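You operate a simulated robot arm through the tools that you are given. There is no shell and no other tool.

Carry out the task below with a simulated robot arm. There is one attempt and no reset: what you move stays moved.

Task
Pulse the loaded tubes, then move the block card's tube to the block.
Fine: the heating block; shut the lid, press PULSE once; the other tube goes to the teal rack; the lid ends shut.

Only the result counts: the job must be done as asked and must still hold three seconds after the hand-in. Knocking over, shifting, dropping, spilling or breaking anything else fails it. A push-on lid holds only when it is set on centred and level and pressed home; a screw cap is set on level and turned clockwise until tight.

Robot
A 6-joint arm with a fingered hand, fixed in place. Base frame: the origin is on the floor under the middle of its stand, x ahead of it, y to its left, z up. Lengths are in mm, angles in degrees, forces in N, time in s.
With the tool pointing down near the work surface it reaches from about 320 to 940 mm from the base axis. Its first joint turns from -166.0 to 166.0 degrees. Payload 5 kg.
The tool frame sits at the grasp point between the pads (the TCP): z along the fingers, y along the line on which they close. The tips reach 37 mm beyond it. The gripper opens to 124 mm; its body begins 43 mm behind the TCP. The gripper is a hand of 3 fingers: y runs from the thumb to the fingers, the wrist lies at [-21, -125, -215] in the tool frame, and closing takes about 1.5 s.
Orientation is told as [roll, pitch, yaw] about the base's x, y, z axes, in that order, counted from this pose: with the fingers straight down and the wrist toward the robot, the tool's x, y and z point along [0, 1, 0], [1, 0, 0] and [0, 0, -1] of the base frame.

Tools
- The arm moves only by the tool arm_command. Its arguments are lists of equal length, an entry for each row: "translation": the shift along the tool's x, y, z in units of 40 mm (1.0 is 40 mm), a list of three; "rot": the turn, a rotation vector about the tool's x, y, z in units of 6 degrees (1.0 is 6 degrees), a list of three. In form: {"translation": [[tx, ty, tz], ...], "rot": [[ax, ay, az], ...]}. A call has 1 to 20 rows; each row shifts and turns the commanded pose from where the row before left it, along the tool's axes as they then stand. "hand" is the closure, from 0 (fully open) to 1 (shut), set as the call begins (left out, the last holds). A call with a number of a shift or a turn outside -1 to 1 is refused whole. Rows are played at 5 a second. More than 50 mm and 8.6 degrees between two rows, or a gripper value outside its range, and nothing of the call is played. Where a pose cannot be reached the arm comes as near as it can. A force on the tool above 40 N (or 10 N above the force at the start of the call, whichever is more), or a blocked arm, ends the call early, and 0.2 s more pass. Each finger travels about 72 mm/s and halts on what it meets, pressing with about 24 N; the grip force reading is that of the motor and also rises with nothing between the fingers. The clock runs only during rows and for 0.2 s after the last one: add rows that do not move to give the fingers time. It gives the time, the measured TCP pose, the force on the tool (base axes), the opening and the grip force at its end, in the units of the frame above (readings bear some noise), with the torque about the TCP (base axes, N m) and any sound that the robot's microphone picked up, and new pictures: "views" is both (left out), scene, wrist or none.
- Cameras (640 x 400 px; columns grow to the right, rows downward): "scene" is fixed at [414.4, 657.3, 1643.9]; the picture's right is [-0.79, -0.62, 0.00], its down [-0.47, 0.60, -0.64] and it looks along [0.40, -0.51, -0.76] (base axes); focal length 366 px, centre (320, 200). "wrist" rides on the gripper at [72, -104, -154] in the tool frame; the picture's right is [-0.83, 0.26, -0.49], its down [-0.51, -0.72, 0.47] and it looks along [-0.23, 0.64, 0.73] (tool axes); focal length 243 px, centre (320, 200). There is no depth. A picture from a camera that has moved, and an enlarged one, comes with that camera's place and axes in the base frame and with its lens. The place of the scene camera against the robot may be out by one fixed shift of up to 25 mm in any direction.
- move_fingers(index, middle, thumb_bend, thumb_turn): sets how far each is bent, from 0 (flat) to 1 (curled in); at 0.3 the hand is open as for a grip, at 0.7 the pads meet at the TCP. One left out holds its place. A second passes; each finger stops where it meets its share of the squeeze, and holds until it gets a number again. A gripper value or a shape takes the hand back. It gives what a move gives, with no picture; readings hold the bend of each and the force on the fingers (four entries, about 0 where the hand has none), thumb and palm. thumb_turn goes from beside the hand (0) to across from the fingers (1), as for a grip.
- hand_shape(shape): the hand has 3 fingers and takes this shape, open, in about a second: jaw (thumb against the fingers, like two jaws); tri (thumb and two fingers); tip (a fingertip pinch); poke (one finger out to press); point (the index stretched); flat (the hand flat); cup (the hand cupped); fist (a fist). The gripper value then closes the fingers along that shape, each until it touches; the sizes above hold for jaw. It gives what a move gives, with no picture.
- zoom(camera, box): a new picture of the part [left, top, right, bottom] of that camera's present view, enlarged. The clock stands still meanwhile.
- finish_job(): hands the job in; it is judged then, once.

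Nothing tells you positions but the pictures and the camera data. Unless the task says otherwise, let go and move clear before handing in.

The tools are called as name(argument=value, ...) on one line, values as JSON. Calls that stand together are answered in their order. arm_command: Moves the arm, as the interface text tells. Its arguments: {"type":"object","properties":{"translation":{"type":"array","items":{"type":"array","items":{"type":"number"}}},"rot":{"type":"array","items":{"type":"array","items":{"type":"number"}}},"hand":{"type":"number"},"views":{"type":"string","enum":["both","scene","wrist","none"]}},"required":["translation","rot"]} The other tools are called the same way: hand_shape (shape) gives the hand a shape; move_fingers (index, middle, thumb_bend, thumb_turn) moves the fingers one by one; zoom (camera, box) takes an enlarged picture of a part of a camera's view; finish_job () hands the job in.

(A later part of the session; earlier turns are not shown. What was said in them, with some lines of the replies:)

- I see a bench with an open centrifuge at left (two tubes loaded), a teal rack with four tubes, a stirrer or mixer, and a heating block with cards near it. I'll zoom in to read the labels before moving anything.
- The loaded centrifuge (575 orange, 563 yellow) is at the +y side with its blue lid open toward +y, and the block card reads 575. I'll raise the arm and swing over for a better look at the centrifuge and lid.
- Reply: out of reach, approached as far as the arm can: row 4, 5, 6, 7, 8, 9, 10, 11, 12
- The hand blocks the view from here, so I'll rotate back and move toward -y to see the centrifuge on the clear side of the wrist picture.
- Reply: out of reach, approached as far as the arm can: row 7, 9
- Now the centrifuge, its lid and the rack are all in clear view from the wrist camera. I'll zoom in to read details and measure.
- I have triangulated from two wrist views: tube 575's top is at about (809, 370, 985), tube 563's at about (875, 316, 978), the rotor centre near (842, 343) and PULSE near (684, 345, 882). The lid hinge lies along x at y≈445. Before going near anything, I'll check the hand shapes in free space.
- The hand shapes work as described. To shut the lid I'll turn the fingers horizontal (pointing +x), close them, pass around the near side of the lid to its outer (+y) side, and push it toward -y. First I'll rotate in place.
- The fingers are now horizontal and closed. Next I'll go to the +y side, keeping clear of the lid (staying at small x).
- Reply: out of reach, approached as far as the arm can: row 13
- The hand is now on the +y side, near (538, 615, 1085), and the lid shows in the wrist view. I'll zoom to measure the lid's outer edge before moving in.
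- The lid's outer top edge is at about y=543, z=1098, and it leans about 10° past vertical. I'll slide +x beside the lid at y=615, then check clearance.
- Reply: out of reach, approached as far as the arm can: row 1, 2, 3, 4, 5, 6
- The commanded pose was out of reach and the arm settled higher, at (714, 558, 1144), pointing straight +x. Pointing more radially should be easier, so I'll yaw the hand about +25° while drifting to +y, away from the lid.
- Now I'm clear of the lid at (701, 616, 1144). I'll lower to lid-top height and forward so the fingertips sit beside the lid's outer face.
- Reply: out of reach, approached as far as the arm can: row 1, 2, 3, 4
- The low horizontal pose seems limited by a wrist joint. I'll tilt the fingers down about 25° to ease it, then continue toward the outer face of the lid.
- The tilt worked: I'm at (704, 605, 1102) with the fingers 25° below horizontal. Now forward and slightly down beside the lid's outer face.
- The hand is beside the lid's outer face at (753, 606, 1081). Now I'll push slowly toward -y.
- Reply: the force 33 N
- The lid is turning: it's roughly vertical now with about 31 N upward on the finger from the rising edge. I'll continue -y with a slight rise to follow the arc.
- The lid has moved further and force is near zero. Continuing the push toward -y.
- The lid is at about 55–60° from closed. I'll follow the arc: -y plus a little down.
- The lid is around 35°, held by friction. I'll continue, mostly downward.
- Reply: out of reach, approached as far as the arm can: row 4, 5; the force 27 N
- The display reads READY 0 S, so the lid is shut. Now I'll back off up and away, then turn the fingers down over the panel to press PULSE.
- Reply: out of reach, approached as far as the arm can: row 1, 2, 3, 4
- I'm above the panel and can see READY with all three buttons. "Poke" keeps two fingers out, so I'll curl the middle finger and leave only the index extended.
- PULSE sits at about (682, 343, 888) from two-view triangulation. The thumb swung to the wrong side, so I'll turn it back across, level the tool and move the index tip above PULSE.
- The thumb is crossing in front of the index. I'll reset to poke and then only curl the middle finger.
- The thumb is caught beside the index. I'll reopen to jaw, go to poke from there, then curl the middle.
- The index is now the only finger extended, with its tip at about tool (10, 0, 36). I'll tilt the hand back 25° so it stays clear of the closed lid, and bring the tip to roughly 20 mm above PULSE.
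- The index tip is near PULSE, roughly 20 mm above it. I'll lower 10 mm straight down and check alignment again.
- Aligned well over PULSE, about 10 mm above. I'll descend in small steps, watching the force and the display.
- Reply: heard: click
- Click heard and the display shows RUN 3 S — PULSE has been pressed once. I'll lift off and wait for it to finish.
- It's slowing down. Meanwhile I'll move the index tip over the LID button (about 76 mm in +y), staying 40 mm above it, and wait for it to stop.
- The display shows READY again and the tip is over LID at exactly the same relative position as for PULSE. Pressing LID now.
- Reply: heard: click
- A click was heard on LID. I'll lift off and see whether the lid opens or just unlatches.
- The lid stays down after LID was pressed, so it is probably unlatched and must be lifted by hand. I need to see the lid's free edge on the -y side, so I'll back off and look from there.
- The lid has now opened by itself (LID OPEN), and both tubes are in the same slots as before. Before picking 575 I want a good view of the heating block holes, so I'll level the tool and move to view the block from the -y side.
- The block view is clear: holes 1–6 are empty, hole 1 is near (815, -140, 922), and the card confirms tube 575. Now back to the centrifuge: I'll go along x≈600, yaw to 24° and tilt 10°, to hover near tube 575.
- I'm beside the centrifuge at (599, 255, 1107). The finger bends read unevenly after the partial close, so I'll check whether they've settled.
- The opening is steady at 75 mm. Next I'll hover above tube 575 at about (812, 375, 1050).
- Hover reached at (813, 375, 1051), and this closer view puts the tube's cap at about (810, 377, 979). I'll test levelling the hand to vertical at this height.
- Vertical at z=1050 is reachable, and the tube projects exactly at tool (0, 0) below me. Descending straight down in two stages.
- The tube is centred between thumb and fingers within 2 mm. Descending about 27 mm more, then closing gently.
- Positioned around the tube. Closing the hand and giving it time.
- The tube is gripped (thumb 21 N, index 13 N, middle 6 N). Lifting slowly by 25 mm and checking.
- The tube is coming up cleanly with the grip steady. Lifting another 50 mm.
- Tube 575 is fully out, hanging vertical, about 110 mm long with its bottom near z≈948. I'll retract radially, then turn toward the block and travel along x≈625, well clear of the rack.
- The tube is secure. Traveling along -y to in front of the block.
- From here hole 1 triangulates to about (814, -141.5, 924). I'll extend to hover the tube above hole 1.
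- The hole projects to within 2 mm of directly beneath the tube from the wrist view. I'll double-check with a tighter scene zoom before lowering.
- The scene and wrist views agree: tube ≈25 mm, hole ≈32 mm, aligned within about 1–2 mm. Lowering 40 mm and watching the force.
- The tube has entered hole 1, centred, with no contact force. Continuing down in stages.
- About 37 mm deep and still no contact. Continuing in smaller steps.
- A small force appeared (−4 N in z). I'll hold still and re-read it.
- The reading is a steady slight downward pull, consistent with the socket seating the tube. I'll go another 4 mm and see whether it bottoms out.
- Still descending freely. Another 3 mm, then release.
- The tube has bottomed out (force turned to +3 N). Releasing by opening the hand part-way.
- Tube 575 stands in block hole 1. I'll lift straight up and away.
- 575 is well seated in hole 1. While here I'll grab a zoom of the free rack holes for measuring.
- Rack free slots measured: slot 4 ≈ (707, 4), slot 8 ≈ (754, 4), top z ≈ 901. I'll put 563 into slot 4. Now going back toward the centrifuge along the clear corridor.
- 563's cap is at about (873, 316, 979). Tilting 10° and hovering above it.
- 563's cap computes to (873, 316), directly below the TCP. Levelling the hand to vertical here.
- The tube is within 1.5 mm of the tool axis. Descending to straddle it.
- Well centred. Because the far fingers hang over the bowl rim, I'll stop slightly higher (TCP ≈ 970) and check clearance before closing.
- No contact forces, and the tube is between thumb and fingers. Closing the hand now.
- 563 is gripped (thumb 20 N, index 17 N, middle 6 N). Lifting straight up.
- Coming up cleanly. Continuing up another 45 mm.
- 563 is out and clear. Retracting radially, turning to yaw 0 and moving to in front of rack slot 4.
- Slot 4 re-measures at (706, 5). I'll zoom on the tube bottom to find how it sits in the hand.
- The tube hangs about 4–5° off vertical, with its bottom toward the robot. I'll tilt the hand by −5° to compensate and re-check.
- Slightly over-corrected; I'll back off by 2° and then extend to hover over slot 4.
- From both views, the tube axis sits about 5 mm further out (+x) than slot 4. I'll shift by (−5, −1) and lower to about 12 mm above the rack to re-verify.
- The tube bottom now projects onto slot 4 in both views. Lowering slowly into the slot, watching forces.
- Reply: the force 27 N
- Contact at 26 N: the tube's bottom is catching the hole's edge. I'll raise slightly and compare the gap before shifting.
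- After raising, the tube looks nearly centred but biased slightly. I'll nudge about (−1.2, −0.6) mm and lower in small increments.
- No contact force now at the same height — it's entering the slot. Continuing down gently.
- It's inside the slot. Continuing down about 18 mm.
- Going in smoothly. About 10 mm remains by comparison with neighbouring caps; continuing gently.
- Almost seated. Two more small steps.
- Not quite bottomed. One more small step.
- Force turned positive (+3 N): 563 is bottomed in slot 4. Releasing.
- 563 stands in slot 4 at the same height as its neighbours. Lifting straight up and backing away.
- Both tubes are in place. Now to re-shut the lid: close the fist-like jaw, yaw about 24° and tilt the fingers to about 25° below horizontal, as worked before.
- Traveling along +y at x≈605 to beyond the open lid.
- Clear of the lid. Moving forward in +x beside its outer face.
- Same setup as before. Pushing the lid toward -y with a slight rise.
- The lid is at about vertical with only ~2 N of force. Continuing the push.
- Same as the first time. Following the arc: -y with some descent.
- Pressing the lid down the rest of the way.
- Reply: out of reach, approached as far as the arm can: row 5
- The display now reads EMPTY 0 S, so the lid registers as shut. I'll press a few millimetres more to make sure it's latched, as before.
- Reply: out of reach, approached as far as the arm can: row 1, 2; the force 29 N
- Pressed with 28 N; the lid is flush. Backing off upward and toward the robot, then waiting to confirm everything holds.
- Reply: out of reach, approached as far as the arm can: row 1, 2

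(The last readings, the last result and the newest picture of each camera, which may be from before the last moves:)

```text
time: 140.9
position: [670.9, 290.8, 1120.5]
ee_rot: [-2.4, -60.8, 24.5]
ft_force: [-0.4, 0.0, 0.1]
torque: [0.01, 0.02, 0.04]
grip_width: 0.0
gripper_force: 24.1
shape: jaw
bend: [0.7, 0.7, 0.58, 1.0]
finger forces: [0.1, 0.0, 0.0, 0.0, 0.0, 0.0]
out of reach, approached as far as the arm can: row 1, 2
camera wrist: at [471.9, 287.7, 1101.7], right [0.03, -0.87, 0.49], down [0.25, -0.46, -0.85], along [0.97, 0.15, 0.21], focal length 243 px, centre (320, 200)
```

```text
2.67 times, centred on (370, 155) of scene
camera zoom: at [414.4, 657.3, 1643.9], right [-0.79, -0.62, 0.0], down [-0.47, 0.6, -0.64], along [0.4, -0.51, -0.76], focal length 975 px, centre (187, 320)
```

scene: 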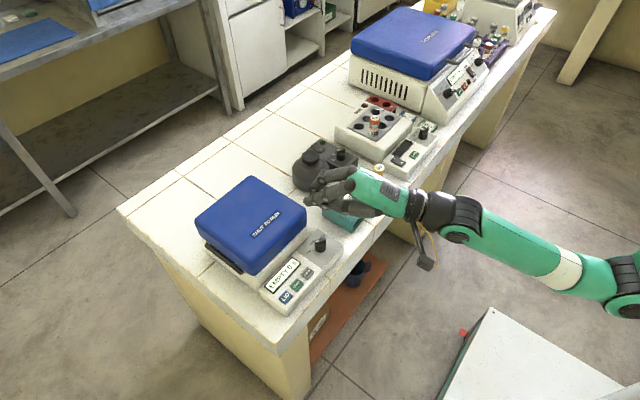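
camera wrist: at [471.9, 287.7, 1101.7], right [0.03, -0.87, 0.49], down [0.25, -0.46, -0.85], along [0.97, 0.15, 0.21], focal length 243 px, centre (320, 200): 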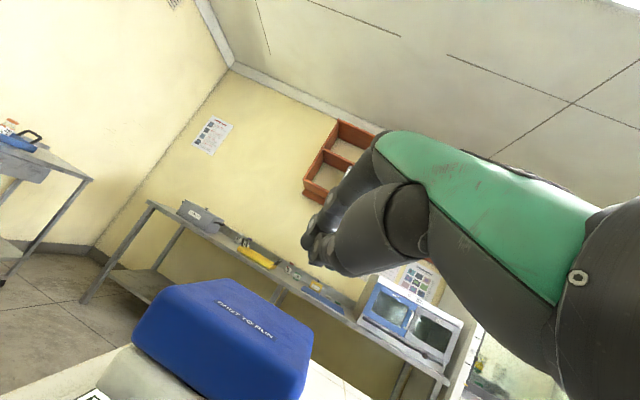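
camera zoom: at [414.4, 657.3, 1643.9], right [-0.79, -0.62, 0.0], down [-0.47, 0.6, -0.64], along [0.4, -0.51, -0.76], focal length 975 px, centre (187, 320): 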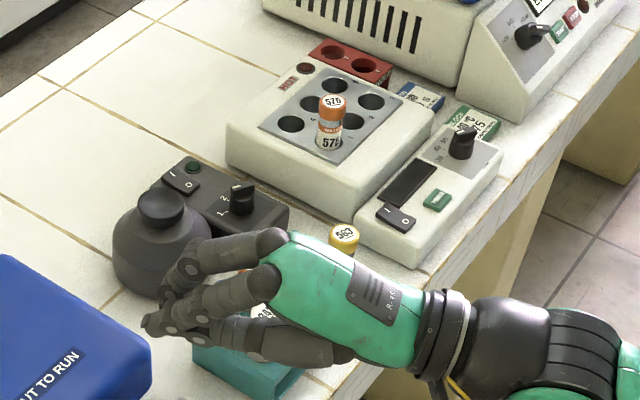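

Lid remains shut. I'll move the hand further clear of everything and do one last check of the whole scene.

arm_command(translation=[[0.43, -0.44, -0.8], [0.43, -0.44, -0.8], [0.43, -0.44, -0.8], [0, 0, 0], [0, 0, 0], [0, 0, 0], [0, 0, 0], [0, 0, 0], [0, 0, 0], [0, 0, 0], [0, 0, 0], [0, 0, 0], [0, 0, 0], [0, 0, 0], [0, 0, 0]], rot=[[0, 0, 0], [0, 0, 0], [0, 0, 0], [0, 0, 0], [0, 0, 0], [0, 0, 0], [0, 0, 0], [0, 0, 0], [0, 0, 0], [0, 0, 0], [0, 0, 0], [0, 0, 0], [0, 0, 0], [0, 0, 0], [0, 0, 0]], views="scene")

zoom(camera="scene", box=[180, 80, 440, 320])

zoom(camera="scene", box=[310, 90, 430, 220])

```text
time: 144.1
position: [548.1, 300.1, 1120.6]
ee_rot: [-2.4, -60.7, 24.5]
ft_force: [1.3, -0.8, 0.4]
torque: [0.02, -0.03, 0.0]
grip_width: 0.0
gripper_force: 23.3
shape: jaw
bend: [0.7, 0.7, 0.58, 1.0]
finger forces: [0.0, 0.0, 0.1, 0.0, 0.0, 0.1]
```

scene: 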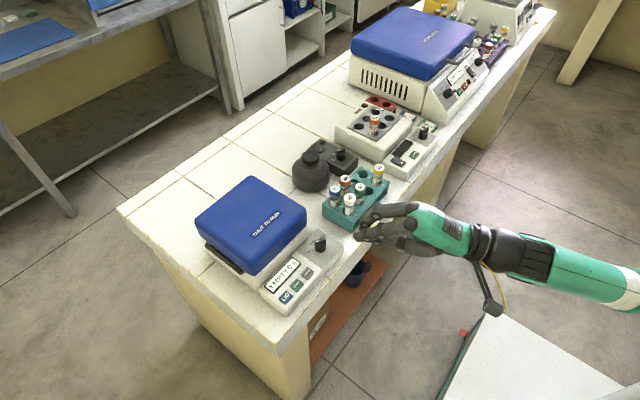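

```text
1.67 times, centred on (310, 200) of scene
camera zoom: at [414.4, 657.3, 1643.9], right [-0.79, -0.62, 0.0], down [-0.47, 0.6, -0.64], along [0.4, -0.51, -0.76], focal length 609 px, centre (337, 200)
```

zoom: 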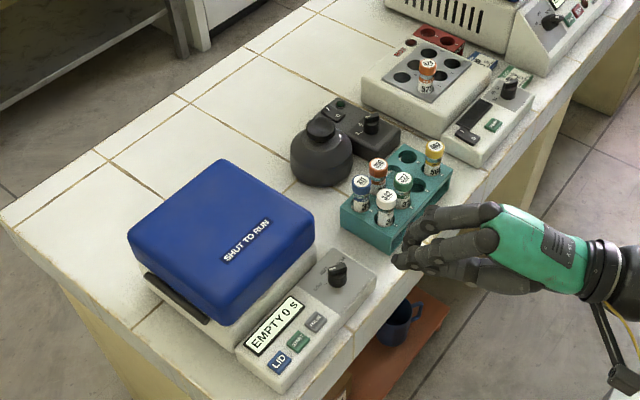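

```text
3.08 times, centred on (370, 155) of scene
camera zoom: at [414.4, 657.3, 1643.9], right [-0.79, -0.62, 0.0], down [-0.47, 0.6, -0.64], along [0.4, -0.51, -0.76], focal length 1125 px, centre (166, 338)
```

zoom: 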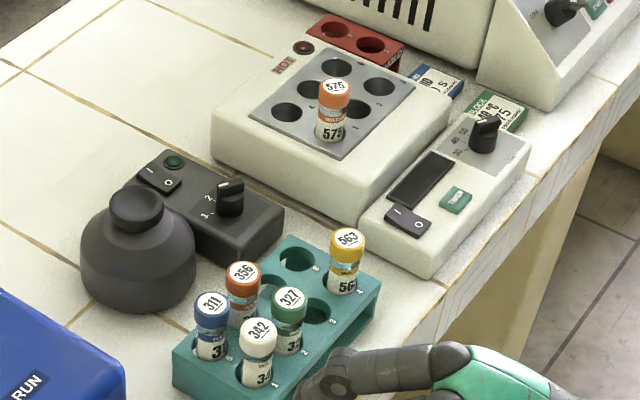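

Everything is in its final state: 575 in block hole 1, 563 in teal rack slot 4, the lid shut (EMPTY 0 S), the other tubes undisturbed, and the hand clear. I'm handing in the job.

finish_job()

```text
The job is handed in.
```

The job is handed in, and every part of the task was done:

- **Pulse:** I shut the centrifuge lid and pressed PULSE once. It clicked and ran from RUN 3 S through SLOWING back to READY.
- **Tube 575:** this is the tube named on the block card, and it now stands in heating block hole 1.
- **Tube 563:** the other tube is in teal rack slot 4. It caught the slot's edge on the way in (about 26 N), so I raised it, nudged it about 1 mm and it went in freely.
- **Lid:** shut again after unloading and pressed down; the display reads EMPTY 0 S.

In the last pictures the other tubes and equipment were where they started and the hand was clear of everything. I left the block's temperature knob and the spin settings alone, since the task did not ask for them.
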